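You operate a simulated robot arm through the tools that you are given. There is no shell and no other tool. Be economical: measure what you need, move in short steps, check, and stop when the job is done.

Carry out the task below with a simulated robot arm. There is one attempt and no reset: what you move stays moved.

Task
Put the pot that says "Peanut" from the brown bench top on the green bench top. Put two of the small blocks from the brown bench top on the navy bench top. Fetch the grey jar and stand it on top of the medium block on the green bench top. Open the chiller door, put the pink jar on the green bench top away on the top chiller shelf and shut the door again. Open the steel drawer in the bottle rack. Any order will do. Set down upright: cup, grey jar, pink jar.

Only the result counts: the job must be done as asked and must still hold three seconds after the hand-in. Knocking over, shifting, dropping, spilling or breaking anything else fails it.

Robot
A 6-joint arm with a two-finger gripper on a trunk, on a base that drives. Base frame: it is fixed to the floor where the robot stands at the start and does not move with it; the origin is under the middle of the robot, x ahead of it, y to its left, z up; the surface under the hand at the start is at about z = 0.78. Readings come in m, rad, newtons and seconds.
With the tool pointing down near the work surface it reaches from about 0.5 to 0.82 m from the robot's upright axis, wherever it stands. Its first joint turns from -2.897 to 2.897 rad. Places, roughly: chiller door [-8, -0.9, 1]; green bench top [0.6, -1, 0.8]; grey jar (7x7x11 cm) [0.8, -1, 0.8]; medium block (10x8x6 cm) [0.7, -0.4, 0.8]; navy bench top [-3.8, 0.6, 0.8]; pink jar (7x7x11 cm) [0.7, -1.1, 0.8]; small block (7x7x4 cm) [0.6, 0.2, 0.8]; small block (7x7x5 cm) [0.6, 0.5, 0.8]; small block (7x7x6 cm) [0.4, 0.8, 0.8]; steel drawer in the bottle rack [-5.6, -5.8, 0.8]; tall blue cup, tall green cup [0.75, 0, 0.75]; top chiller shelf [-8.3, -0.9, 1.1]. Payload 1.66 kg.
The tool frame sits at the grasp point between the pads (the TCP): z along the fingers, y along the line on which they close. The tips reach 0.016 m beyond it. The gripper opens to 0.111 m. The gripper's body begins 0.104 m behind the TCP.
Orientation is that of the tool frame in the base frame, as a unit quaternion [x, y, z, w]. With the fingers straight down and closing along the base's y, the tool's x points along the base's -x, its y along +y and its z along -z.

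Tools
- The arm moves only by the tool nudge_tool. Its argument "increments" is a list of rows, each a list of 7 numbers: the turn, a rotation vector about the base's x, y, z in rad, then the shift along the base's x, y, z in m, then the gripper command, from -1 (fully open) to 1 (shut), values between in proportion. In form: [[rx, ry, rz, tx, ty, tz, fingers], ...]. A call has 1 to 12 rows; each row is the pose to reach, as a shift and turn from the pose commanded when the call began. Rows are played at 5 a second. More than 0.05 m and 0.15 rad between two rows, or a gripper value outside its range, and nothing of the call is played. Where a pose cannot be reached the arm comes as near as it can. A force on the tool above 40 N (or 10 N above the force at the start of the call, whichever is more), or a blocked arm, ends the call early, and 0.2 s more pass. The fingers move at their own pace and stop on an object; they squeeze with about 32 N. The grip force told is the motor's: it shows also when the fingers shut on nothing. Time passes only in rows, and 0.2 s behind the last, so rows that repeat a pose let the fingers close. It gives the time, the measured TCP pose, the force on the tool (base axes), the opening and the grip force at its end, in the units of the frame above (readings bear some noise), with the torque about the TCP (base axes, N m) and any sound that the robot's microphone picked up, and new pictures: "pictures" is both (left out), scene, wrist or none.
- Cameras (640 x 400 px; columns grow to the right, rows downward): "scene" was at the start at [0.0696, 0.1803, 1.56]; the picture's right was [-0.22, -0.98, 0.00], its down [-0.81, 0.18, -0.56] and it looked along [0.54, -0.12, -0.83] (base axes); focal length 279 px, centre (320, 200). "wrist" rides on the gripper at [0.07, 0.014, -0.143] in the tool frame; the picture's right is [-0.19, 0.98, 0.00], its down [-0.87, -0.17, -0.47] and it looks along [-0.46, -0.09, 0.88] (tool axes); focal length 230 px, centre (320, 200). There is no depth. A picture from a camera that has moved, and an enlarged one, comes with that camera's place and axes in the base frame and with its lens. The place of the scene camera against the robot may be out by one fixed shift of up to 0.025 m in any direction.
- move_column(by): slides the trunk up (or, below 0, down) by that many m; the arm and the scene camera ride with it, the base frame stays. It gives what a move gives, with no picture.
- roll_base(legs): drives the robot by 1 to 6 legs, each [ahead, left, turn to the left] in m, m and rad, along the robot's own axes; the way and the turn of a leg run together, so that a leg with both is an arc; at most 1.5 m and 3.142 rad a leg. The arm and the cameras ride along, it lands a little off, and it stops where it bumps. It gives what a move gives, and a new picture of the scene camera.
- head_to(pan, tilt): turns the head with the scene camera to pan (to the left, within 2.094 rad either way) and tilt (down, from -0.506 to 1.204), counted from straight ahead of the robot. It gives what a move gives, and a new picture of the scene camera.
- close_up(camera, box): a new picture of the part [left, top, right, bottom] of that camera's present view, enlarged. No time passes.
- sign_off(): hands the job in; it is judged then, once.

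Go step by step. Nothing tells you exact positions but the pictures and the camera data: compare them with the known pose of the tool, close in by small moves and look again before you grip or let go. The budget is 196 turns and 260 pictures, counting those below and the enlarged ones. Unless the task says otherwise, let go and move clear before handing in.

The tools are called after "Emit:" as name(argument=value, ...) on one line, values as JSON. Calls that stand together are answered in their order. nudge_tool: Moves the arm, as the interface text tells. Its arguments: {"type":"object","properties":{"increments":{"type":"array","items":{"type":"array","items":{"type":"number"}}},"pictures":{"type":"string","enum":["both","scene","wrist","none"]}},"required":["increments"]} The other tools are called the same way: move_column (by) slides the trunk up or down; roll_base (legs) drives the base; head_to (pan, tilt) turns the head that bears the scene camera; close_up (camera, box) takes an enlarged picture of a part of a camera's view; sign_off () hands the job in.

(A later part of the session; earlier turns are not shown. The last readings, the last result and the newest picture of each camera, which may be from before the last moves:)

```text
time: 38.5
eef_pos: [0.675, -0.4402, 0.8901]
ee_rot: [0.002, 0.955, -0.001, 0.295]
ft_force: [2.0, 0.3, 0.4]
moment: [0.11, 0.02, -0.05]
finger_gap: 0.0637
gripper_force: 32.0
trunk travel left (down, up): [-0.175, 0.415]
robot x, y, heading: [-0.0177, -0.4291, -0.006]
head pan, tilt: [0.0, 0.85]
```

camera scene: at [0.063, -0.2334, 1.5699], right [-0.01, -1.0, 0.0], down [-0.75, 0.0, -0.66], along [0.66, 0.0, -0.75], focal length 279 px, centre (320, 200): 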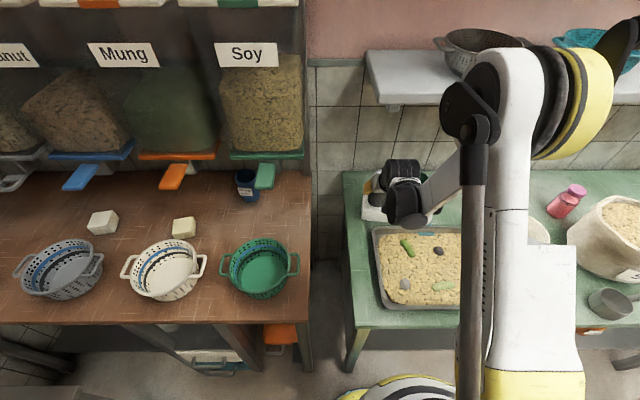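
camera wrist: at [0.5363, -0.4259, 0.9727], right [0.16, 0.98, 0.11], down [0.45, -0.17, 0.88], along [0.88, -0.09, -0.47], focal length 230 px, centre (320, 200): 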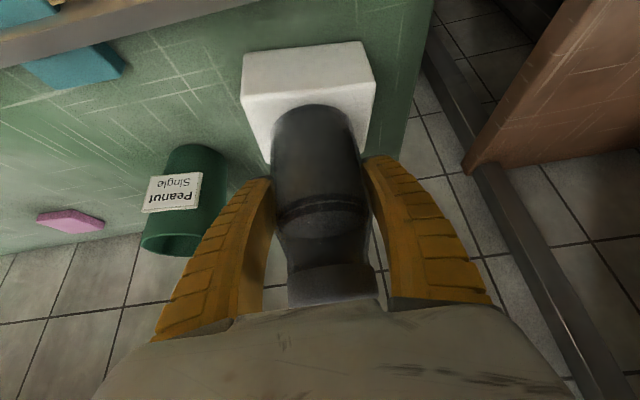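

Contact is just starting; one more 2 mm, to confirm.

Emit:
nudge_tool(increments=[[0, 0, 0, 0, 0, -0.002, 1], [0, 0, 0, 0, 0, -0.002, 1]], pictures="none")

```text
time: 39.1
eef_pos: [0.6749, -0.4403, 0.8888]
ee_rot: [0.003, 0.955, -0.001, 0.296]
ft_force: [4.6, -2.9, 13.4]
moment: [0.11, 0.13, -0.03]
finger_gap: 0.0641
gripper_force: 31.7
trunk travel left (down, up): [-0.175, 0.415]
robot x, y, heading: [-0.0158, -0.4297, -0.008]
head pan, tilt: [0.0, 0.85]
```

Firm contact. I ease off 1.5 mm, open slowly and withdraw along the tool axis.

Emit:
nudge_tool(increments=[[0, 0, 0, 0, 0, 0.0015, 1], [0, 0, 0, 0, 0, 0.0015, 0], [0, 0, 0, 0, 0, 0.0015, -1], [0, 0, 0, 0, 0, 0.0015, -1], [0, 0, 0, -0.02, 0, 0.03, -1], [0, 0, 0, -0.045, 0, 0.065, -1], [0, 0, 0, -0.07, 0, 0.1, -1], [0, 0, 0, -0.1, 0, 0.14, -1]])

```text
time: 40.9
eef_pos: [0.5728, -0.4403, 1.0268]
ee_rot: [0.003, 0.955, -0.001, 0.296]
ft_force: [0.4, -0.4, 0.1]
moment: [-0.01, -0.05, -0.01]
finger_gap: 0.1108
gripper_force: 0.1
trunk travel left (down, up): [-0.175, 0.415]
robot x, y, heading: [-0.0189, -0.4286, -0.003]
head pan, tilt: [0.0, 0.85]
camera scene: at [0.0611, -0.2334, 1.57], right [-0.01, -1.0, 0.0], down [-0.75, 0.0, -0.66], along [0.66, 0.0, -0.75], focal length 279 px, centre (320, 200)
camera wrist: at [0.4341, -0.4255, 1.1061], right [0.16, 0.98, 0.11], down [0.45, -0.17, 0.88], along [0.88, -0.09, -0.47], focal length 230 px, centre (320, 200)
```

scene: 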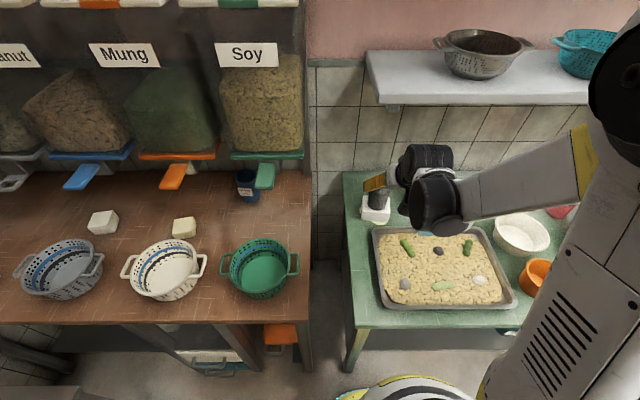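
wrist: 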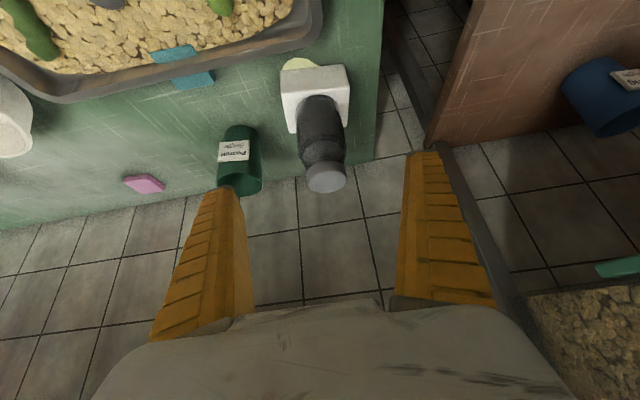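

The jar stands on the block. A pale spot appeared in front of the block; I check it.

Emit:
close_up(camera="wrist", box=[230, 30, 390, 210])

Emit:
close_up(camera="scene", box=[330, 160, 430, 240])

```text
2.22 times, centred on (310, 120) of wrist
camera zoom: at [0.4341, -0.4255, 1.1061], right [0.16, 0.98, 0.11], down [0.45, -0.17, 0.88], along [0.88, -0.09, -0.47], focal length 511 px, centre (342, 378)
```

zoom: 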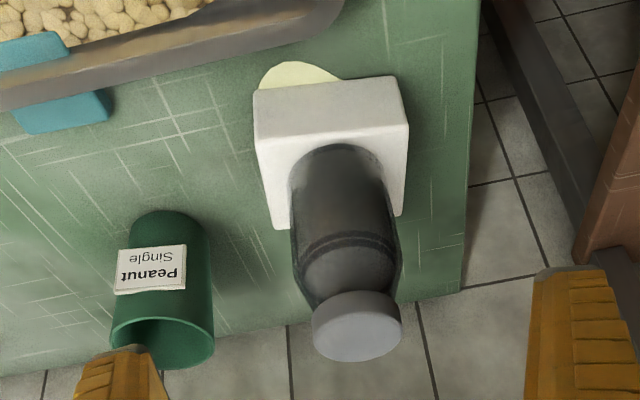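

```text
5.00 times, centred on (380, 200) of scene
camera zoom: at [0.0611, -0.2334, 1.57], right [-0.01, -1.0, 0.0], down [-0.75, 0.0, -0.66], along [0.66, 0.0, -0.75], focal length 1396 px, centre (20, 200)
```

zoom: 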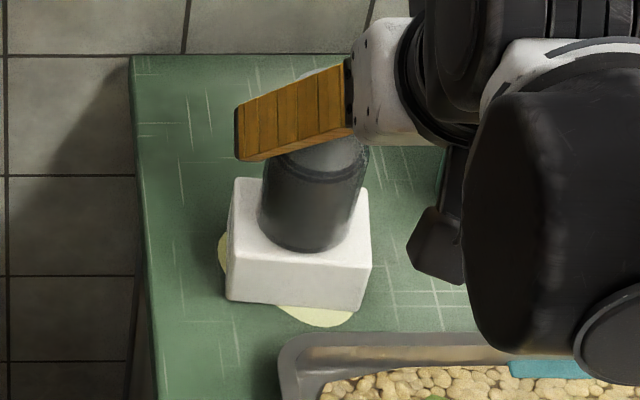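

That's just whey seeping from the pressed block; the jar stands. Next the small block near (0.59, 0.21): I back up and slide left to face it.

Emit:
roll_base(legs=[[-0.1, 0, 0], [0, 0.64, 0]])

Emit:
close_up(camera="wrist", box=[0, 0, 640, 400])

```text
time: 44.6
eef_pos: [0.4745, 0.0931, 1.0267]
ee_rot: [-0.001, 0.956, 0.0, 0.295]
ft_force: [0.9, 0.4, -0.4]
moment: [0.05, 0.0, 0.01]
finger_gap: 0.1106
gripper_force: 0.1
trunk travel left (down, up): [-0.175, 0.415]
robot x, y, heading: [-0.1168, 0.0984, -0.004]
head pan, tilt: [0.0, 0.85]
stopped in leg 2: the robot was blocked; the commanded pose is now the measured one
camera scene: at [-0.0381, 0.2931, 1.57], right [0.0, -1.0, 0.0], down [-0.75, 0.0, -0.66], along [0.66, 0.0, -0.75], focal length 279 px, centre (320, 200)
```

scene: 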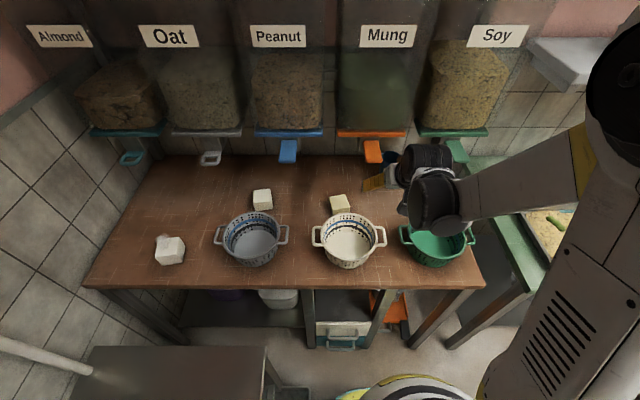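

```text
1.00 times, centred on (320, 200) of wrist (not enlarged: the box is as wide or as high as the picture)
camera zoom: at [0.3364, 0.1057, 1.1053], right [0.15, 0.98, 0.11], down [0.45, -0.17, 0.88], along [0.88, -0.08, -0.47], focal length 230 px, centre (320, 200)
```

zoom: 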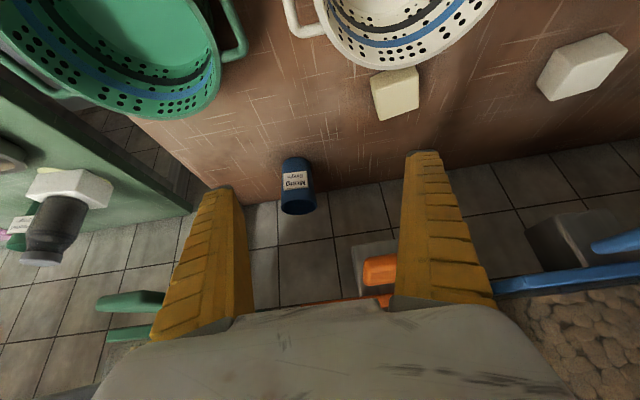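

The base touched the steel table on the left, so I move off it a little. I'll reach the block from here by moving the arm sideways.

Emit:
roll_base(legs=[[0, -0.03, 0]])

Emit:
close_up(camera="scene", box=[300, 170, 400, 270])

Emit:
head_to(pan=1.2, tilt=0.9)

```text
time: 45.4
eef_pos: [0.4747, 0.0629, 1.0258]
ee_rot: [-0.002, 0.955, 0.002, 0.296]
ft_force: [-0.5, -0.5, -0.3]
moment: [0.07, 0.02, -0.02]
finger_gap: 0.1109
gripper_force: 0.1
trunk travel left (down, up): [-0.175, 0.415]
robot x, y, heading: [-0.117, 0.0696, 0.002]
head pan, tilt: [0.0, 0.85]
camera scene: at [-0.0381, 0.2639, 1.57], right [0.0, -1.0, 0.0], down [-0.75, 0.0, -0.66], along [0.66, 0.0, -0.75], focal length 279 px, centre (320, 200)
```

scene: 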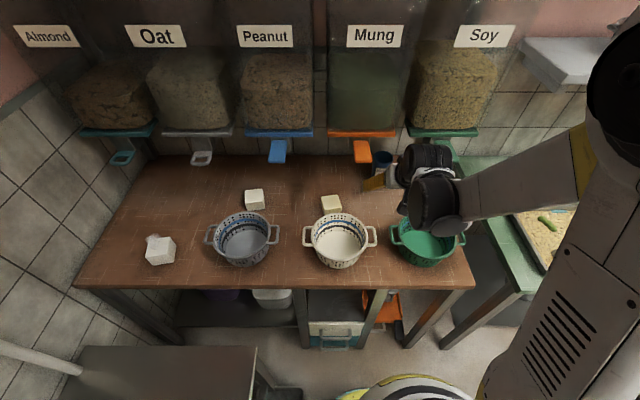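

```text
4.00 times, centred on (350, 220) of scene
camera zoom: at [-0.0381, 0.2639, 1.57], right [0.0, -1.0, 0.0], down [-0.75, 0.0, -0.66], along [0.66, 0.0, -0.75], focal length 1117 px, centre (200, 120)
```

zoom: 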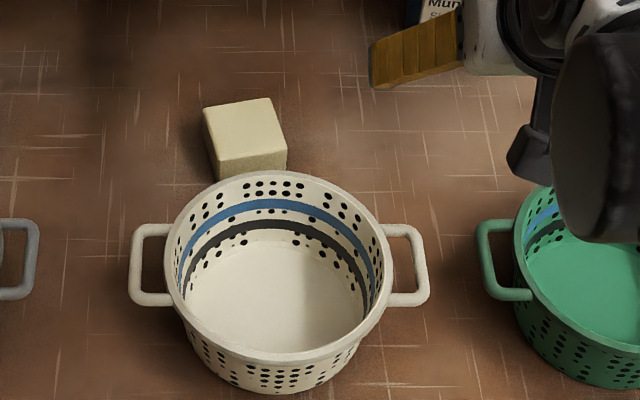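

```text
time: 46.8
eef_pos: [0.4742, 0.0654, 1.0266]
ee_rot: [-0.002, 0.955, 0.002, 0.296]
ft_force: [-0.7, 1.1, 0.0]
moment: [-0.01, 0.02, -0.02]
finger_gap: 0.1109
gripper_force: 0.1
trunk travel left (down, up): [-0.175, 0.415]
robot x, y, heading: [-0.1199, 0.0654, 0.002]
head pan, tilt: [1.201, 0.901]
camera scene: at [-0.0891, 0.3351, 1.566], right [0.93, -0.36, 0.0], down [-0.28, -0.73, -0.62], along [0.22, 0.58, -0.78], focal length 279 px, centre (320, 200)
```

scene: 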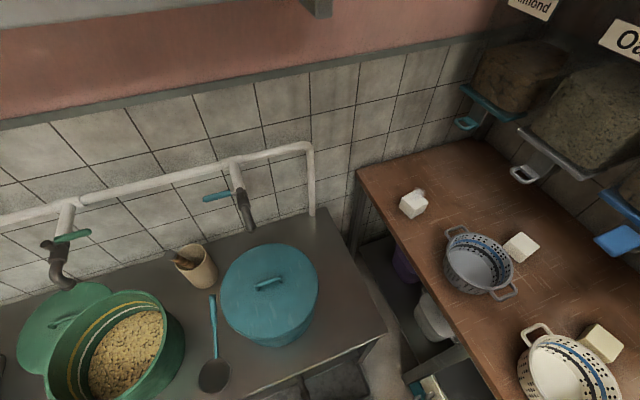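

The counter limits me on the left. The block is yawed about +0.2 rad, so I yaw the tool to match, with a 30° tilt, and go to a pre-grasp pose.

Emit:
nudge_tool(increments=[[-0.002, 0.025, 0.066, 0.0, 0.02, -0.03, -1], [-0.005, 0.05, 0.133, 0.0, 0.05, -0.06, -1], [-0.0076, 0.076, 0.2, 0.01, 0.09, -0.07, -1], [-0.0076, 0.076, 0.2, 0.03, 0.125, -0.075, -1], [-0.0076, 0.076, 0.2, 0.035, 0.13, -0.075, -1], [-0.0076, 0.076, 0.2, 0.035, 0.13, -0.075, -1]], pictures="wrist")

```text
time: 48.2
eef_pos: [0.5118, 0.1965, 0.9513]
ee_rot: [-0.098, 0.961, 0.028, 0.258]
ft_force: [-0.6, -0.2, 0.6]
moment: [0.0, 0.01, -0.01]
finger_gap: 0.111
gripper_force: 0.0
trunk travel left (down, up): [-0.175, 0.415]
robot x, y, heading: [-0.1132, 0.0707, 0.007]
head pan, tilt: [1.201, 0.901]
camera wrist: at [0.3788, 0.1825, 1.0404], right [-0.04, 0.99, 0.1], down [0.54, -0.06, 0.84], along [0.84, 0.08, -0.53], focal length 230 px, centre (320, 200)
```

wrist: 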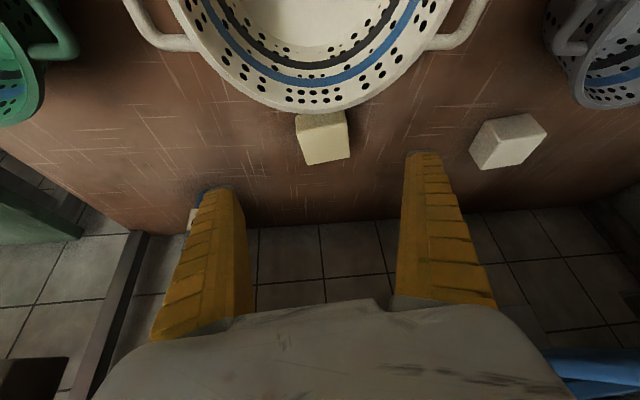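

Emit:
close_up(camera="wrist", box=[260, 90, 390, 180])

```text
4.44 times, centred on (325, 135) of wrist
camera zoom: at [0.3788, 0.1825, 1.0404], right [-0.04, 0.99, 0.1], down [0.54, -0.06, 0.84], along [0.84, 0.08, -0.53], focal length 1022 px, centre (298, 489)
```

zoom: 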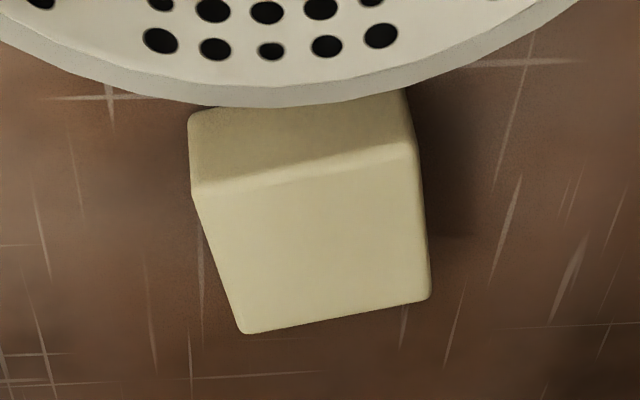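

Block top centre ≈ (0.595, 0.2175), yaw ≈ 0.22. I descend along the tool axis.

Emit:
nudge_tool(increments=[[0, 0, 0, 0.022, 0.006, -0.035, -1], [0, 0, 0, 0.043, 0.011, -0.07, -1], [0, 0, 0, 0.064, 0.016, -0.105, -1], [0, 0, 0, 0.083, 0.021, -0.139, -1], [0, 0, 0, 0.083, 0.021, -0.139, -1]], pictures="wrist")

```text
time: 49.4
eef_pos: [0.594, 0.2136, 0.8129]
ee_rot: [-0.099, 0.961, 0.028, 0.258]
ft_force: [-0.8, -0.1, 0.1]
moment: [0.02, -0.03, -0.01]
finger_gap: 0.1107
gripper_force: 0.1
trunk travel left (down, up): [-0.175, 0.415]
robot x, y, heading: [-0.1138, 0.0701, -0.003]
head pan, tilt: [1.201, 0.901]
camera wrist: at [0.4617, 0.2007, 0.9025], right [-0.04, 0.99, 0.1], down [0.54, -0.06, 0.84], along [0.84, 0.08, -0.53], focal length 230 px, centre (320, 200)
```

wrist: 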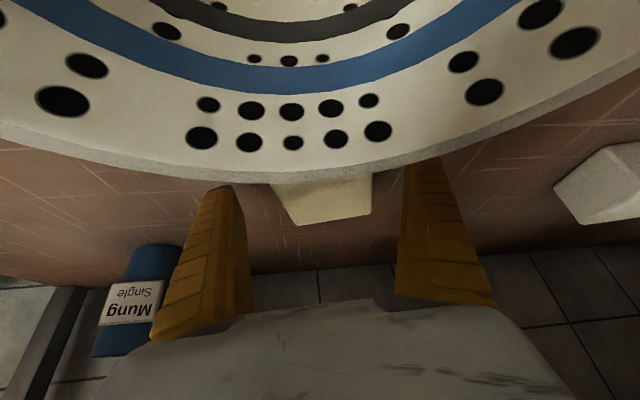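

The block lies between the fingers. I close gently, to about its width.

Emit:
nudge_tool(increments=[[0, 0, 0, 0, 0, 0, -0.1], [0, 0, 0, 0, 0, 0, -0.1], [0, 0, 0, 0, 0, 0, -0.1], [0, 0, 0, 0, 0, 0, -0.1]], pictures="wrist")

```text
time: 50.4
eef_pos: [0.5947, 0.2148, 0.8135]
ee_rot: [-0.099, 0.961, 0.028, 0.257]
ft_force: [-0.7, -0.3, 0.6]
moment: [0.06, 0.0, 0.04]
finger_gap: 0.0634
gripper_force: 13.9
trunk travel left (down, up): [-0.175, 0.415]
robot x, y, heading: [-0.1168, 0.0704, 0.003]
head pan, tilt: [1.201, 0.901]
camera wrist: at [0.4617, 0.2007, 0.9028], right [-0.04, 0.99, 0.1], down [0.54, -0.06, 0.84], along [0.84, 0.08, -0.53], focal length 230 px, centre (320, 200)
```

wrist: 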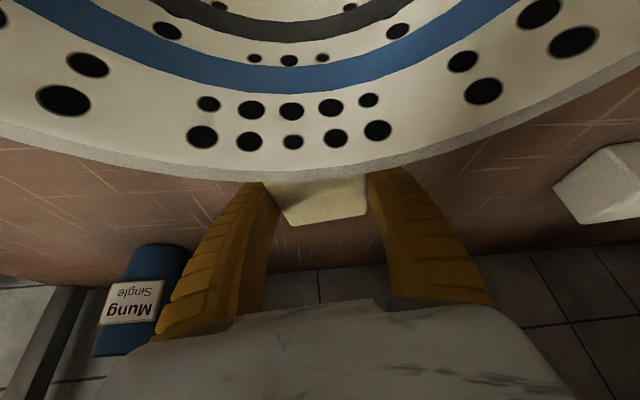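

Held with ~14 N. I lift a little and check, then draw it clear.

Emit:
nudge_tool(increments=[[0, 0, 0, 0, 0, 0.03, -0.08], [0, 0, 0, -0.01, 0, 0.07, -0.08], [0, 0, 0, -0.03, -0.01, 0.11, -0.08], [0, 0, 0, -0.06, -0.03, 0.14, -0.08], [0, 0, 0, -0.1, -0.05, 0.16, -0.08], [0, 0, 0, -0.14, -0.07, 0.18, -0.08], [0, 0, 0, -0.14, -0.07, 0.18, -0.08]], pictures="wrist")

```text
time: 52.0
eef_pos: [0.4537, 0.1429, 0.9935]
ee_rot: [-0.098, 0.961, 0.027, 0.257]
ft_force: [-0.5, 0.0, -1.7]
moment: [-0.03, 0.0, 0.0]
finger_gap: 0.0636
gripper_force: 14.7
trunk travel left (down, up): [-0.175, 0.415]
robot x, y, heading: [-0.1131, 0.0711, -0.001]
head pan, tilt: [1.201, 0.901]
camera wrist: at [0.3215, 0.1305, 1.0821], right [-0.04, 0.99, 0.1], down [0.54, -0.06, 0.84], along [0.84, 0.08, -0.53], focal length 230 px, centre (320, 200)
```

wrist: 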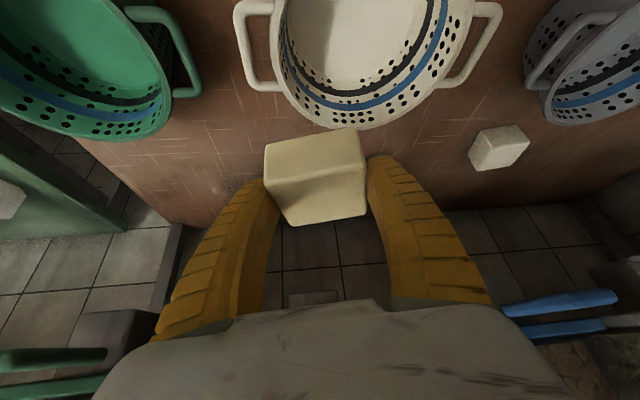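

Block held. I look around for the way to the navy bench.

Emit:
head_to(pan=2.09, tilt=0.4)

Emit:
head_to(pan=-2.09, tilt=0.4)

```text
time: 53.2
eef_pos: [0.453, 0.1441, 0.9939]
ee_rot: [-0.099, 0.961, 0.028, 0.257]
ft_force: [-0.3, 0.0, -1.8]
moment: [0.02, -0.03, 0.01]
finger_gap: 0.0634
gripper_force: 13.4
trunk travel left (down, up): [-0.175, 0.415]
robot x, y, heading: [-0.1175, 0.0658, 0.001]
head pan, tilt: [2.089, 0.4]
camera scene: at [-0.1622, 0.3451, 1.609], right [0.87, 0.5, 0.0], down [0.19, -0.34, -0.92], along [-0.46, 0.8, -0.39], focal length 279 px, centre (320, 200)
```

scene: 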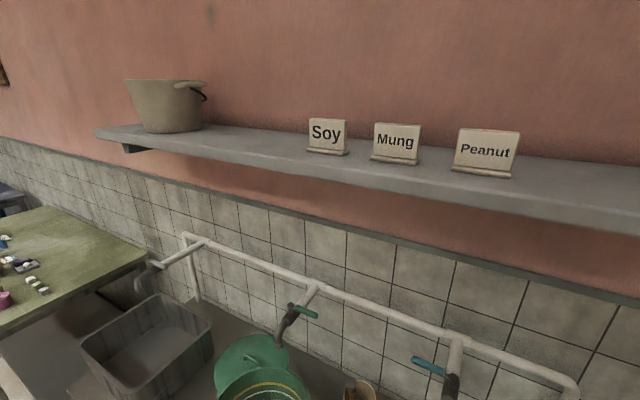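

```text
time: 56.6
eef_pos: [0.4532, 0.1444, 0.9932]
ee_rot: [-0.098, 0.961, 0.028, 0.258]
ft_force: [0.7, 0.7, -1.0]
moment: [0.0, 0.0, 0.03]
finger_gap: 0.0635
gripper_force: 14.2
trunk travel left (down, up): [-0.175, 0.415]
robot x, y, heading: [-0.1171, 0.0708, 0.001]
head pan, tilt: [-2.089, 0.4]
camera scene: at [-0.1618, 0.1841, 1.609], right [-0.87, 0.49, 0.0], down [0.19, 0.34, -0.92], along [-0.45, -0.8, -0.39], focal length 279 px, centre (320, 200)
```

scene: 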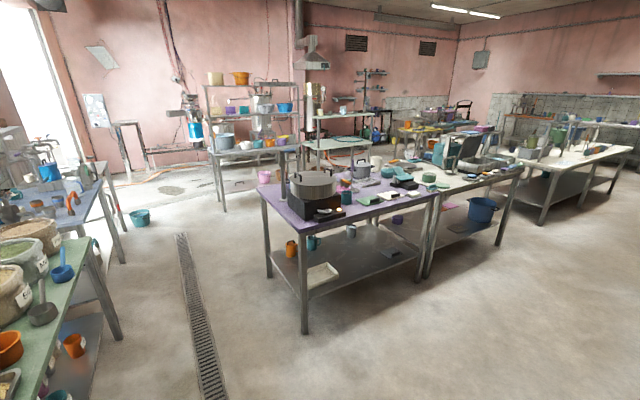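

The aisle between the left counter (y≈0.46) and the purple tables (y≈-1.1) leads west. I move to its middle, turn around and look ahead.

Emit:
roll_base(legs=[[-0.15, -0.38, 0], [0, 0, -1.57], [0, 0, -1.57]])

Emit:
head_to(pan=0, tilt=0.35)

```text
time: 66.8
eef_pos: [-0.8363, -0.3851, 0.9926]
ee_rot: [0.961, 0.097, -0.256, 0.026]
ft_force: [0.1, -0.1, -1.0]
moment: [0.01, -0.02, 0.03]
finger_gap: 0.0635
gripper_force: 13.6
trunk travel left (down, up): [-0.175, 0.415]
robot x, y, heading: [-0.2684, -0.3101, -3.138]
head pan, tilt: [-2.089, 0.4]
camera scene: at [-0.1807, -0.4144, 1.609], right [0.87, -0.49, 0.0], down [-0.19, -0.34, -0.92], along [0.46, 0.8, -0.39], focal length 279 px, centre (320, 200)
```

scene: 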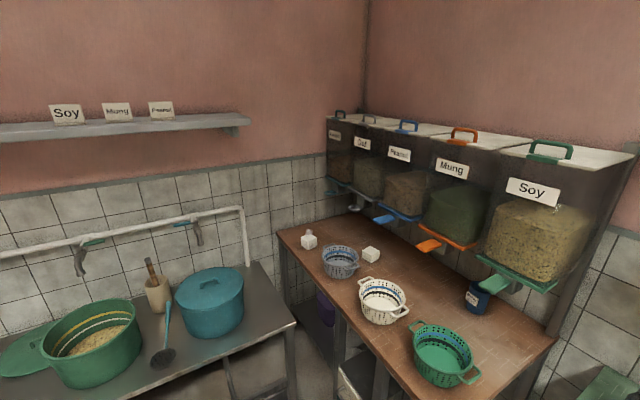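

```text
time: 68.8
eef_pos: [-0.8358, -0.3863, 0.9932]
ee_rot: [0.961, 0.098, -0.257, 0.027]
ft_force: [-1.6, 0.1, -0.8]
moment: [0.02, 0.02, -0.02]
finger_gap: 0.0632
gripper_force: 14.2
trunk travel left (down, up): [-0.175, 0.415]
robot x, y, heading: [-0.265, -0.3123, -3.149]
head pan, tilt: [0.0, 0.351]
camera scene: at [-0.3196, -0.4951, 1.6135], right [0.0, 1.0, 0.0], down [0.34, 0.0, -0.94], along [-0.94, 0.0, -0.34], focal length 279 px, centre (320, 200)
```

scene: 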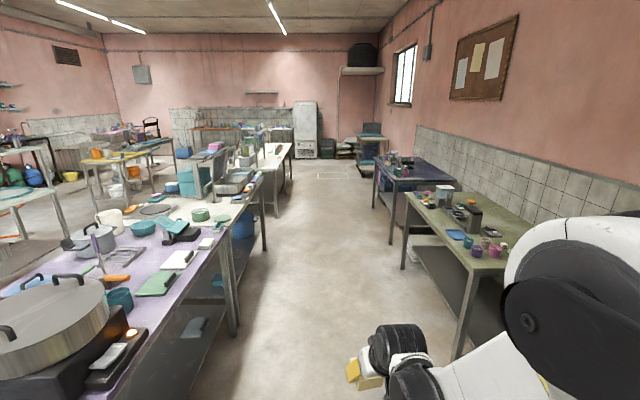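

The aisle is clear, navy bench on the right (front edge y≈0.35, x -3.3…-4.5) and the chiller at the far end. I drive to the navy bench and face it.

Emit:
roll_base(legs=[[1.2, 0, 0], [1.2, 0, 0], [1.1, 0, 0], [0, 0, -1.571]])

Emit:
head_to(pan=0, tilt=0.75)

```text
time: 89.4
eef_pos: [-3.8065, 0.2809, 0.9928]
ee_rot: [0.746, -0.614, -0.2, -0.163]
ft_force: [0.2, 0.4, -2.2]
moment: [-0.02, 0.0, 0.0]
finger_gap: 0.0632
gripper_force: 13.7
trunk travel left (down, up): [-0.175, 0.415]
robot x, y, heading: [-3.7363, -0.2869, 1.564]
head pan, tilt: [0.0, 0.351]
camera scene: at [-3.9057, -0.2092, 1.6135], right [1.0, -0.01, 0.0], down [0.0, -0.34, -0.94], along [0.01, 0.94, -0.34], focal length 279 px, centre (320, 200)
```

scene: 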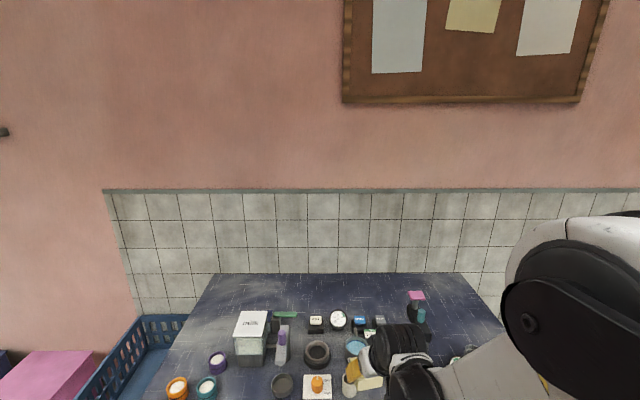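

```text
time: 90.3
eef_pos: [-3.8063, 0.2811, 0.9938]
ee_rot: [0.746, -0.614, -0.2, -0.164]
ft_force: [-0.2, 0.4, -1.6]
moment: [-0.05, 0.01, 0.03]
finger_gap: 0.0634
gripper_force: 13.7
trunk travel left (down, up): [-0.175, 0.415]
robot x, y, heading: [-3.7402, -0.2886, 1.561]
head pan, tilt: [0.0, 0.75]
camera scene: at [-3.9058, -0.2195, 1.578], right [1.0, -0.01, 0.0], down [-0.01, -0.68, -0.73], along [0.01, 0.73, -0.68], focal length 279 px, centre (320, 200)
```

scene: 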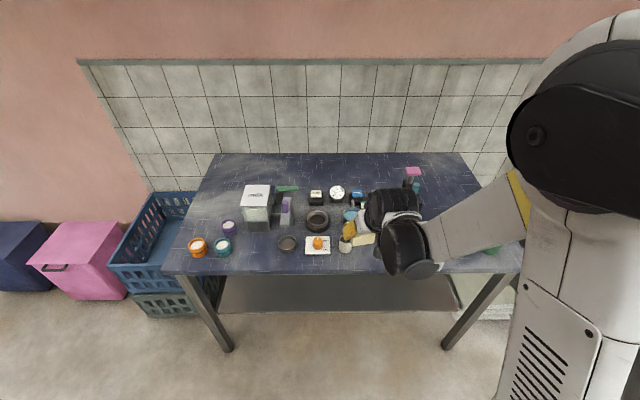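

I look at the bench region by the hand with the wrist camera.

Emit:
close_up(camera="wrist", box=[0, 0, 640, 400])

Emit:
close_up(camera="scene", box=[160, 140, 560, 290])

```text
1.00 times, centred on (320, 200) of wrist (not enlarged: the box is as wide or as high as the picture)
camera zoom: at [-3.7942, 0.1487, 1.0821], right [-0.99, -0.03, 0.1], down [0.07, 0.54, 0.84], along [-0.07, 0.84, -0.53], focal length 230 px, centre (320, 200)
```

zoom: 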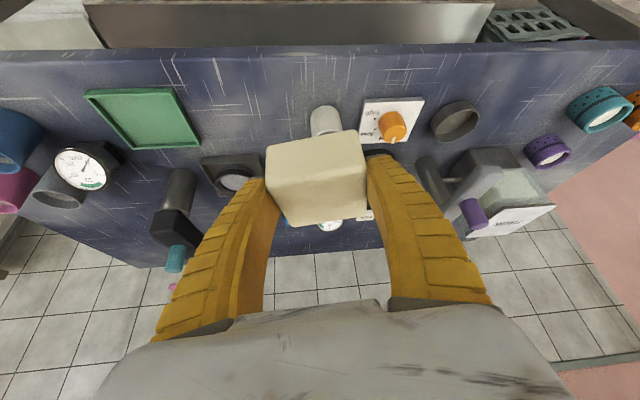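

```text
1.60 times, centred on (360, 215) of scene
camera zoom: at [-3.9058, -0.2195, 1.578], right [1.0, -0.01, 0.0], down [-0.01, -0.68, -0.73], along [0.01, 0.73, -0.68], focal length 447 px, centre (256, 176)
```

zoom: 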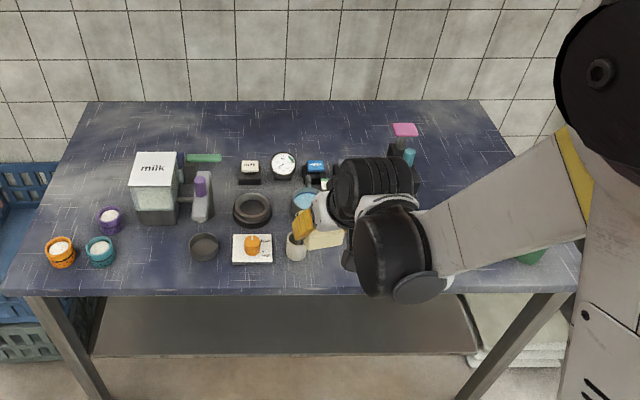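

A free slot lies at about (-3.725, 0.35) between the white cup and the green tray. I straighten the yaw and move the block above it.

Emit:
nudge_tool(increments=[[0, 0, -0.07, 0.03, 0.02, 0, -0.08], [0, 0, -0.14, 0.06, 0.04, 0, -0.08], [0, 0, -0.2, 0.081, 0.069, -0.03, -0.08], [0, 0, -0.2, 0.081, 0.069, -0.07, -0.08], [0, 0, -0.2, 0.081, 0.069, -0.11, -0.08], [0, 0, -0.2, 0.081, 0.069, -0.11, -0.08]])

```text
time: 91.7
eef_pos: [-3.7258, 0.35, 0.8823]
ee_rot: [-0.681, 0.685, 0.183, 0.183]
ft_force: [-0.2, 0.3, -2.1]
moment: [0.01, 0.01, 0.0]
finger_gap: 0.0631
gripper_force: 14.3
trunk travel left (down, up): [-0.175, 0.415]
robot x, y, heading: [-3.736, -0.2923, 1.562]
head pan, tilt: [0.0, 0.75]
camera scene: at [-3.9058, -0.2194, 1.5779], right [1.0, -0.01, 0.0], down [-0.01, -0.68, -0.73], along [0.01, 0.73, -0.68], focal length 279 px, centre (320, 200)
camera wrist: at [-3.7398, 0.2177, 0.9713], right [-0.98, 0.17, 0.1], down [0.17, 0.51, 0.84], along [0.09, 0.84, -0.53], focal length 230 px, centre (320, 200)
```

scene: 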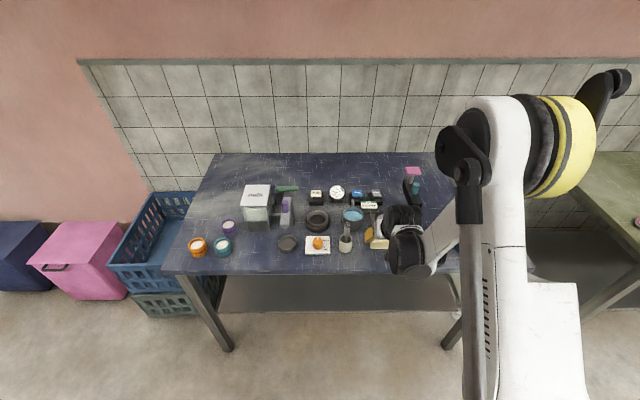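
wrist: 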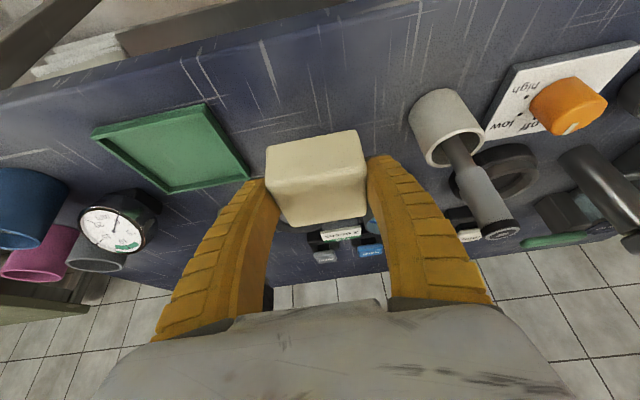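

Good. I lower to near contact.

Emit:
nudge_tool(increments=[[0, 0, 0, -0.002, 0, -0.03, -0.08], [0, 0, 0, -0.002, 0, -0.055, -0.08], [0, 0, 0, -0.002, 0, -0.063, -0.08], [0, 0, 0, -0.002, 0, -0.066, -0.08], [0, 0, 0, -0.002, 0, -0.066, -0.08]], pictures="wrist")

```text
time: 92.9
eef_pos: [-3.726, 0.3596, 0.8269]
ee_rot: [-0.681, 0.685, 0.183, 0.183]
ft_force: [-1.7, -5.4, 10.5]
moment: [-0.01, 0.05, 0.01]
finger_gap: 0.0642
gripper_force: 14.5
out of reach, approached as far as the arm can: row 2, 3, 4, 5
trunk travel left (down, up): [-0.175, 0.415]
robot x, y, heading: [-3.7416, -0.2906, 1.566]
head pan, tilt: [0.0, 0.75]
camera wrist: at [-3.7415, 0.2273, 0.9155], right [-0.98, 0.17, 0.1], down [0.17, 0.51, 0.84], along [0.09, 0.84, -0.53], focal length 230 px, centre (320, 200)
```

wrist: 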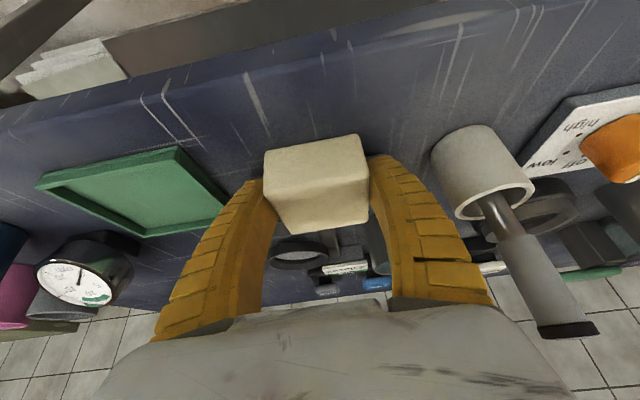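

Contact is felt at z≈0.827. I ease off slightly, open part way, and retract along the tool axis.

Emit:
nudge_tool(increments=[[0, 0, 0, 0, 0.008, 0.01, -0.08], [0, 0, 0, 0, 0.008, 0.01, -0.3], [0, 0, 0, 0, 0.008, 0.01, -0.53], [0, 0, 0, 0, 0.008, 0.01, -0.53]], pictures="wrist")

```text
time: 93.9
eef_pos: [-3.7265, 0.3682, 0.8359]
ee_rot: [-0.681, 0.686, 0.182, 0.183]
ft_force: [-0.2, 0.4, 0.3]
moment: [-0.01, -0.04, -0.05]
finger_gap: 0.0859
gripper_force: 0.7
trunk travel left (down, up): [-0.175, 0.415]
robot x, y, heading: [-3.7373, -0.2861, 1.558]
head pan, tilt: [0.0, 0.75]
camera wrist: at [-3.7409, 0.2363, 0.9253], right [-0.98, 0.17, 0.1], down [0.17, 0.51, 0.84], along [0.09, 0.84, -0.53], focal length 230 px, centre (320, 200)
```

wrist: 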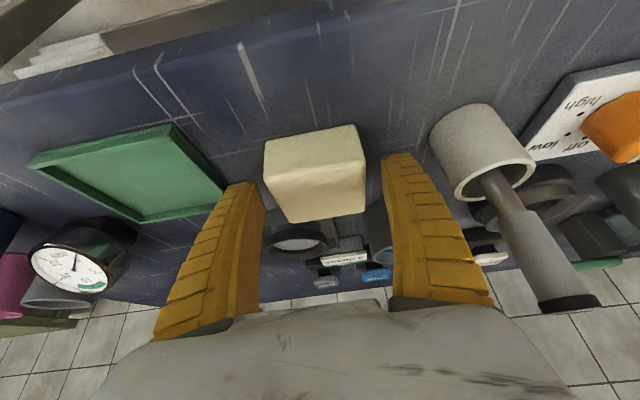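

The block rests on the navy bench. I withdraw.

Emit:
nudge_tool(increments=[[0, 0, 0, 0, -0.022, 0.04, -0.53], [0, 0, 0, 0, -0.044, 0.08, -0.53], [0, 0, 0, 0, -0.066, 0.12, -0.53], [0, 0, 0, 0, -0.09, 0.16, -1]])

```text
time: 94.9
eef_pos: [-3.7255, 0.2772, 0.9971]
ee_rot: [-0.68, 0.685, 0.183, 0.184]
ft_force: [0.3, 0.4, 0.0]
moment: [0.0, -0.01, 0.0]
finger_gap: 0.1107
gripper_force: 0.2
trunk travel left (down, up): [-0.175, 0.415]
robot x, y, heading: [-3.7343, -0.2875, 1.56]
head pan, tilt: [0.0, 0.75]
camera scene: at [-3.9058, -0.2211, 1.578], right [1.0, -0.01, 0.0], down [-0.01, -0.68, -0.73], along [0.01, 0.73, -0.68], focal length 279 px, centre (320, 200)
camera wrist: at [-3.74, 0.1447, 1.0869], right [-0.98, 0.17, 0.1], down [0.17, 0.51, 0.84], along [0.09, 0.84, -0.53], focal length 230 px, centre (320, 200)
```

scene: 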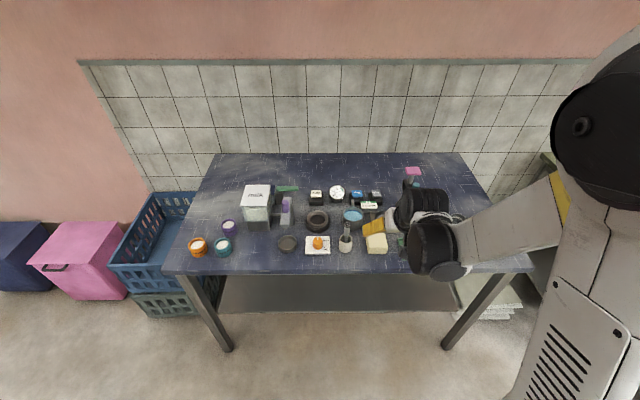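
wrist: 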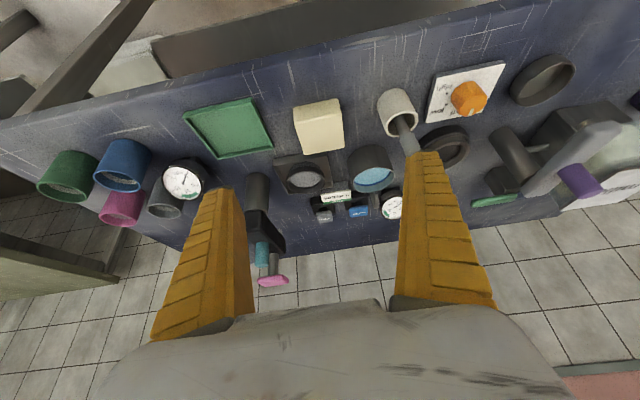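

Block one is placed. Now I turn west and drive toward the chiller to inspect it.

Emit:
roll_base(legs=[[0, 0, 1.58], [1.4, 0, 0], [1.2, 0, 0]])

Emit:
head_to(pan=0.2, tilt=0.3)

```text
time: 111.3
eef_pos: [-6.906, -0.1902, 0.9971]
ee_rot: [0.966, -0.013, -0.259, -0.003]
ft_force: [0.6, 0.0, 0.2]
moment: [0.0, 0.0, 0.04]
finger_gap: 0.1111
gripper_force: 0.0
trunk travel left (down, up): [-0.175, 0.415]
robot x, y, heading: [-6.3383, -0.2142, 3.11]
head pan, tilt: [0.0, 0.75]
camera scene: at [-6.3856, -0.3952, 1.5779], right [0.03, 1.0, 0.0], down [0.68, -0.02, -0.73], along [-0.73, 0.02, -0.68], focal length 279 px, centre (320, 200)
```

scene: 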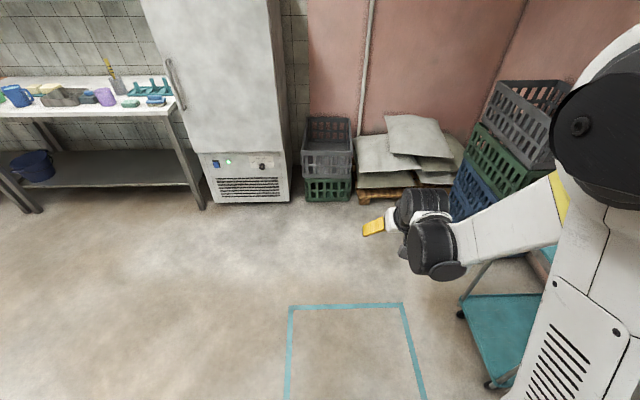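

```text
time: 112.2
eef_pos: [-6.9053, -0.1913, 0.9969]
ee_rot: [0.966, -0.013, -0.258, -0.002]
ft_force: [0.6, 0.5, -0.5]
moment: [0.02, 0.0, 0.04]
finger_gap: 0.1108
gripper_force: 0.1
trunk travel left (down, up): [-0.175, 0.415]
robot x, y, heading: [-6.3352, -0.2116, 3.108]
head pan, tilt: [0.201, 0.3]
camera scene: at [-6.3946, -0.4136, 1.6182], right [-0.17, 0.99, 0.0], down [0.29, 0.05, -0.96], along [-0.94, -0.16, -0.3], focal length 279 px, centre (320, 200)
```

scene: 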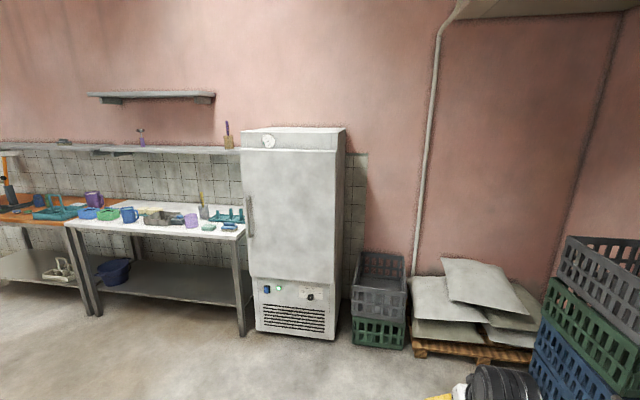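

The chiller's door faces me, handle on its left edge at about (-8.0, -1.165, z 0.81–1.11), hinge on the right at y≈-0.58. I drive before it and raise the fingers toward horizontal.

Emit:
roll_base(legs=[[0.6, 0, 0.033], [0, 0.9, 0]])

Emit:
nudge_tool(increments=[[0, 0.14, 0, 0, 0, 0.02, -1], [0, 0.28, 0, 0, 0, 0.03, -1], [0, 0.42, 0, 0, 0, 0.03, -1], [0, 0.56, 0, 0, 0, 0.03, -1], [0, 0.7, 0, 0, 0, 0.03, -1], [0, 0.84, 0, 0, 0, 0.03, -1], [0, 0.94, 0, 0, 0, 0.03, -1], [0, 0.94, 0, 0, 0, 0.03, -1]])

```text
time: 120.0
eef_pos: [-7.5059, -1.0964, 0.9963]
ee_rot: [0.966, 0.002, -0.258, 0.001]
ft_force: [-0.3, 0.1, 0.9]
moment: [-0.02, 0.0, 0.01]
finger_gap: 0.1111
gripper_force: 0.0
trunk travel left (down, up): [-0.175, 0.415]
robot x, y, heading: [-6.941, -1.1038, -3.133]
head pan, tilt: [0.201, 0.3]
camera scene: at [-6.9895, -1.3058, 1.6182], right [-0.2, 0.98, 0.0], down [0.29, 0.06, -0.96], along [-0.94, -0.19, -0.3], focal length 279 px, centre (320, 200)
```

scene: 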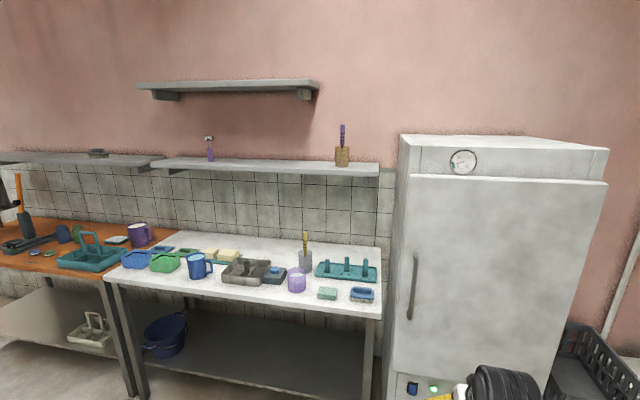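

```text
time: 121.8
eef_pos: [-7.5637, -1.0955, 1.1493]
ee_rot: [0.745, 0.002, -0.668, 0.0]
ft_force: [0.6, -0.2, 0.5]
moment: [-0.02, -0.02, 0.0]
finger_gap: 0.1111
gripper_force: 0.2
out of reach, approached as far as the arm can: row 3, 4, 5, 6, 7, 8
trunk travel left (down, up): [-0.175, 0.415]
robot x, y, heading: [-6.9366, -1.1048, -3.141]
head pan, tilt: [0.201, 0.3]
camera scene: at [-6.9895, -1.3055, 1.6183], right [-0.2, 0.98, 0.0], down [0.29, 0.06, -0.96], along [-0.94, -0.19, -0.3], focal length 279 px, centre (320, 200)
camera wrist: at [-7.4146, -1.1094, 1.0956], right [-0.02, -0.98, 0.19], down [0.38, 0.17, 0.91], along [-0.93, 0.09, 0.37], focal length 230 px, centre (320, 200)
```

scene: 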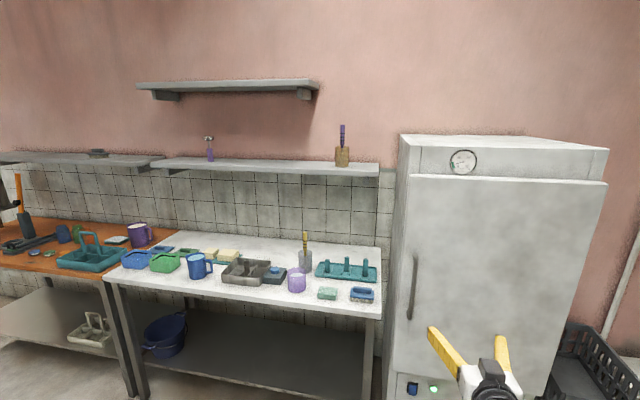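
wrist: 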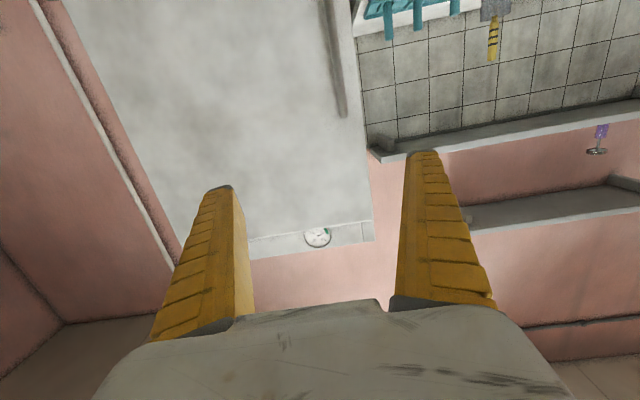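

The tool is near horizontal. I lower the trunk 0.13 m so the hand meets the handle's middle, drive 0.25 m ahead and look.

Emit:
move_column(by=-0.13)

Emit:
roll_base(legs=[[0.25, 0.05, 0]])

Emit:
close_up(camera="wrist", box=[0, 0, 640, 400])

```text
time: 123.3
eef_pos: [-7.5626, -1.0969, 1.019]
ee_rot: [0.744, 0.002, -0.668, 0.0]
ft_force: [0.4, 0.2, 0.5]
moment: [0.01, 0.03, -0.01]
finger_gap: 0.1107
gripper_force: 0.0
trunk travel left (down, up): [-0.045, 0.545]
robot x, y, heading: [-6.936, -1.0988, -3.142]
head pan, tilt: [0.201, 0.3]
```

```text
time: 125.2
eef_pos: [-7.8166, -1.1448, 1.019]
ee_rot: [0.744, 0.0, -0.668, -0.001]
ft_force: [0.3, 0.1, -0.4]
moment: [0.02, -0.01, 0.03]
finger_gap: 0.1111
gripper_force: 0.0
trunk travel left (down, up): [-0.045, 0.545]
robot x, y, heading: [-7.1923, -1.1521, 3.138]
head pan, tilt: [0.201, 0.3]
camera scene: at [-7.2427, -1.3564, 1.4882], right [-0.2, 0.98, 0.0], down [0.29, 0.06, -0.96], along [-0.94, -0.19, -0.3], focal length 279 px, centre (320, 200)
```

scene: 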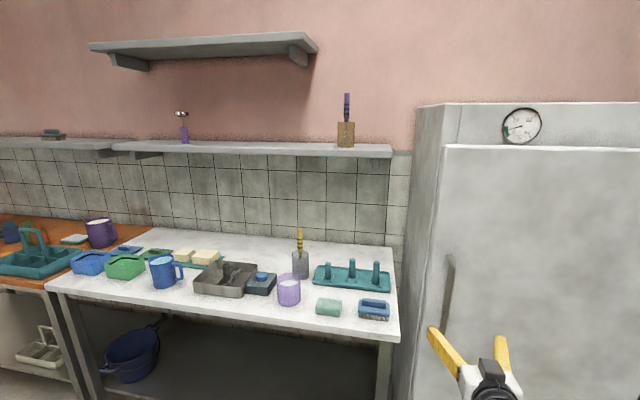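

```text
1.00 times, centred on (320, 200) of wrist (not enlarged: the box is as wide or as high as the picture)
camera zoom: at [-7.6667, -1.1587, 0.9655], right [-0.02, -0.98, 0.19], down [0.38, 0.17, 0.91], along [-0.93, 0.09, 0.36], focal length 230 px, centre (320, 200)
```

zoom: 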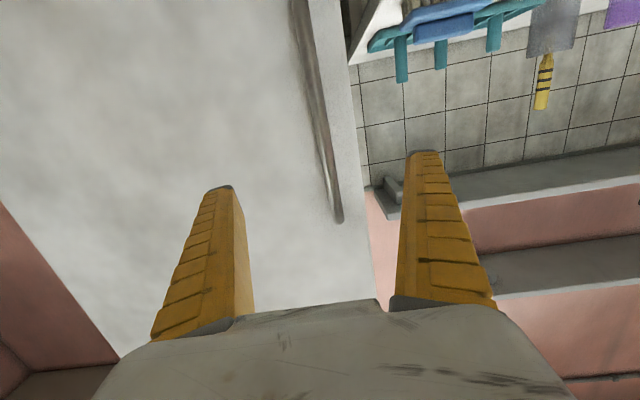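

The handle's bar is at about x=-7.987, y=-1.147, top at z=1.128. I advance so that the bar lies between the fingers.

Emit:
nudge_tool(increments=[[0, 0, 0, -0.04, -0.001, 0, -1], [0, 0, 0, -0.08, -0.002, 0, -1], [0, 0, 0, -0.12, -0.002, 0, -1], [0, 0, 0, -0.155, -0.002, 0, -1], [0, 0, 0, -0.155, -0.002, 0, -1]], pictures="wrist")

```text
time: 126.4
eef_pos: [-7.9703, -1.146, 1.0195]
ee_rot: [0.745, 0.001, -0.667, -0.001]
ft_force: [0.4, 0.4, 0.6]
moment: [0.0, 0.01, 0.02]
finger_gap: 0.111
gripper_force: 0.0
trunk travel left (down, up): [-0.045, 0.545]
robot x, y, heading: [-7.1921, -1.1533, 3.135]
head pan, tilt: [0.201, 0.3]
camera wrist: at [-7.8209, -1.1593, 0.9663], right [-0.02, -0.98, 0.19], down [0.38, 0.17, 0.91], along [-0.93, 0.09, 0.36], focal length 230 px, centre (320, 200)
```

wrist: 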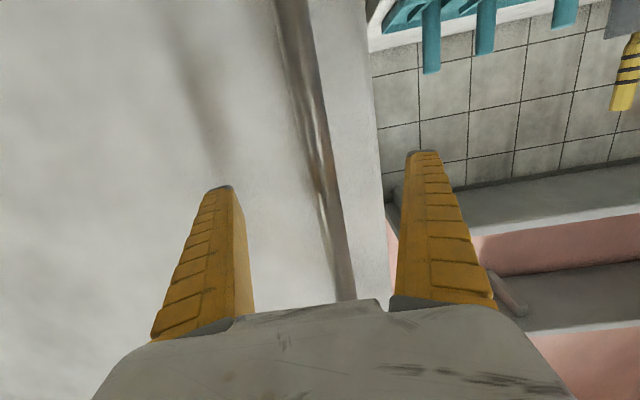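

The bar lies between the fingers. I go 1 cm further and close.

Emit:
nudge_tool(increments=[[0, 0, 0, -0.01, 0, 0, -1], [0, 0, 0, -0.01, 0, 0, 1], [0, 0, 0, -0.01, 0, 0, 1], [0, 0, 0, -0.01, 0, 0, 1], [0, 0, 0, -0.01, 0, 0, 1]], pictures="wrist")

```text
time: 127.6
eef_pos: [-7.9802, -1.1482, 1.0191]
ee_rot: [0.745, 0.001, -0.667, -0.001]
ft_force: [-2.7, -9.3, -1.9]
moment: [-0.09, -0.07, -0.18]
finger_gap: 0.0
gripper_force: 29.1
trunk travel left (down, up): [-0.045, 0.545]
robot x, y, heading: [-7.1904, -1.1563, 3.141]
head pan, tilt: [0.201, 0.3]
camera wrist: at [-7.8308, -1.1614, 0.9658], right [-0.02, -0.98, 0.19], down [0.37, 0.17, 0.91], along [-0.93, 0.09, 0.36], focal length 230 px, centre (320, 200)
```

wrist: 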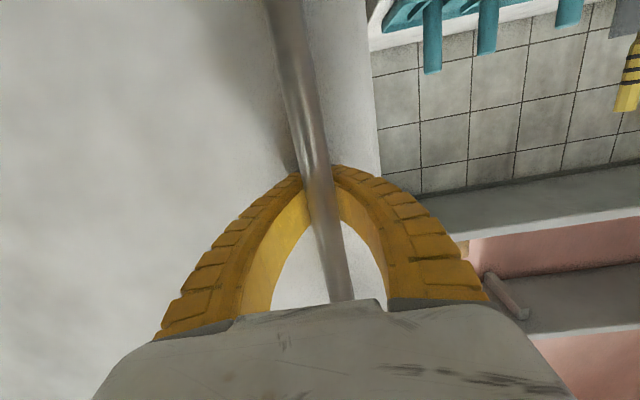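

The fingers have closed round behind the bar, hooking it. I pull along the door's arc with the arm.

Emit:
nudge_tool(increments=[[0, 0, 0, 0.015, 0, 0, 1], [0, 0, 0, 0.03, 0.001, 0, 1], [0, 0, 0, 0.05, 0.002, 0, 1], [0, 0, 0, 0.075, 0.005, 0, 1], [0, 0, 0, 0.1, 0.009, 0, 1], [0, 0, 0, 0.125, 0.014, 0, 1], [0, 0, 0, 0.15, 0.021, 0, 1], [0, 0, 0, 0.15, 0.021, 0, 1]])

```text
time: 129.2
eef_pos: [-7.8356, -1.1172, 1.0192]
ee_rot: [0.743, -0.004, -0.669, -0.005]
ft_force: [-9.1, 19.6, 8.7]
moment: [0.19, 0.01, 0.56]
finger_gap: 0.0056
gripper_force: 29.9
trunk travel left (down, up): [-0.045, 0.545]
robot x, y, heading: [-7.1912, -1.1543, 3.137]
head pan, tilt: [0.201, 0.3]
stopped in row 8: the force on the tool passed its limit at 42 N (the readings are from after the stop); the commanded pose is now the measured one
camera scene: at [-7.2445, -1.3534, 1.4885], right [-0.19, 0.98, 0.0], down [0.29, 0.06, -0.96], along [-0.94, -0.19, -0.3], focal length 279 px, centre (320, 200)
camera wrist: at [-7.6868, -1.1322, 0.9649], right [-0.03, -0.98, 0.19], down [0.38, 0.16, 0.91], along [-0.92, 0.1, 0.37], focal length 230 px, centre (320, 200)
```

scene: 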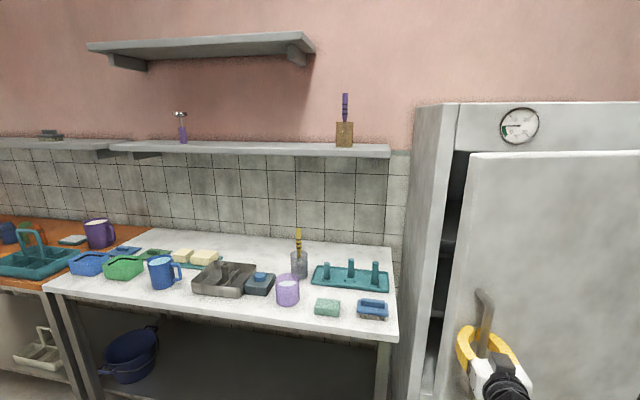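
wrist: 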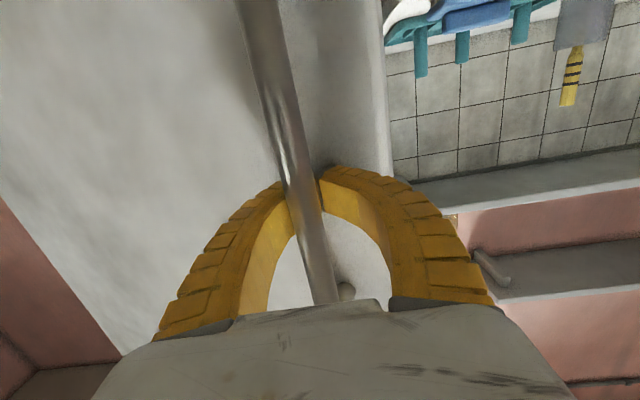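

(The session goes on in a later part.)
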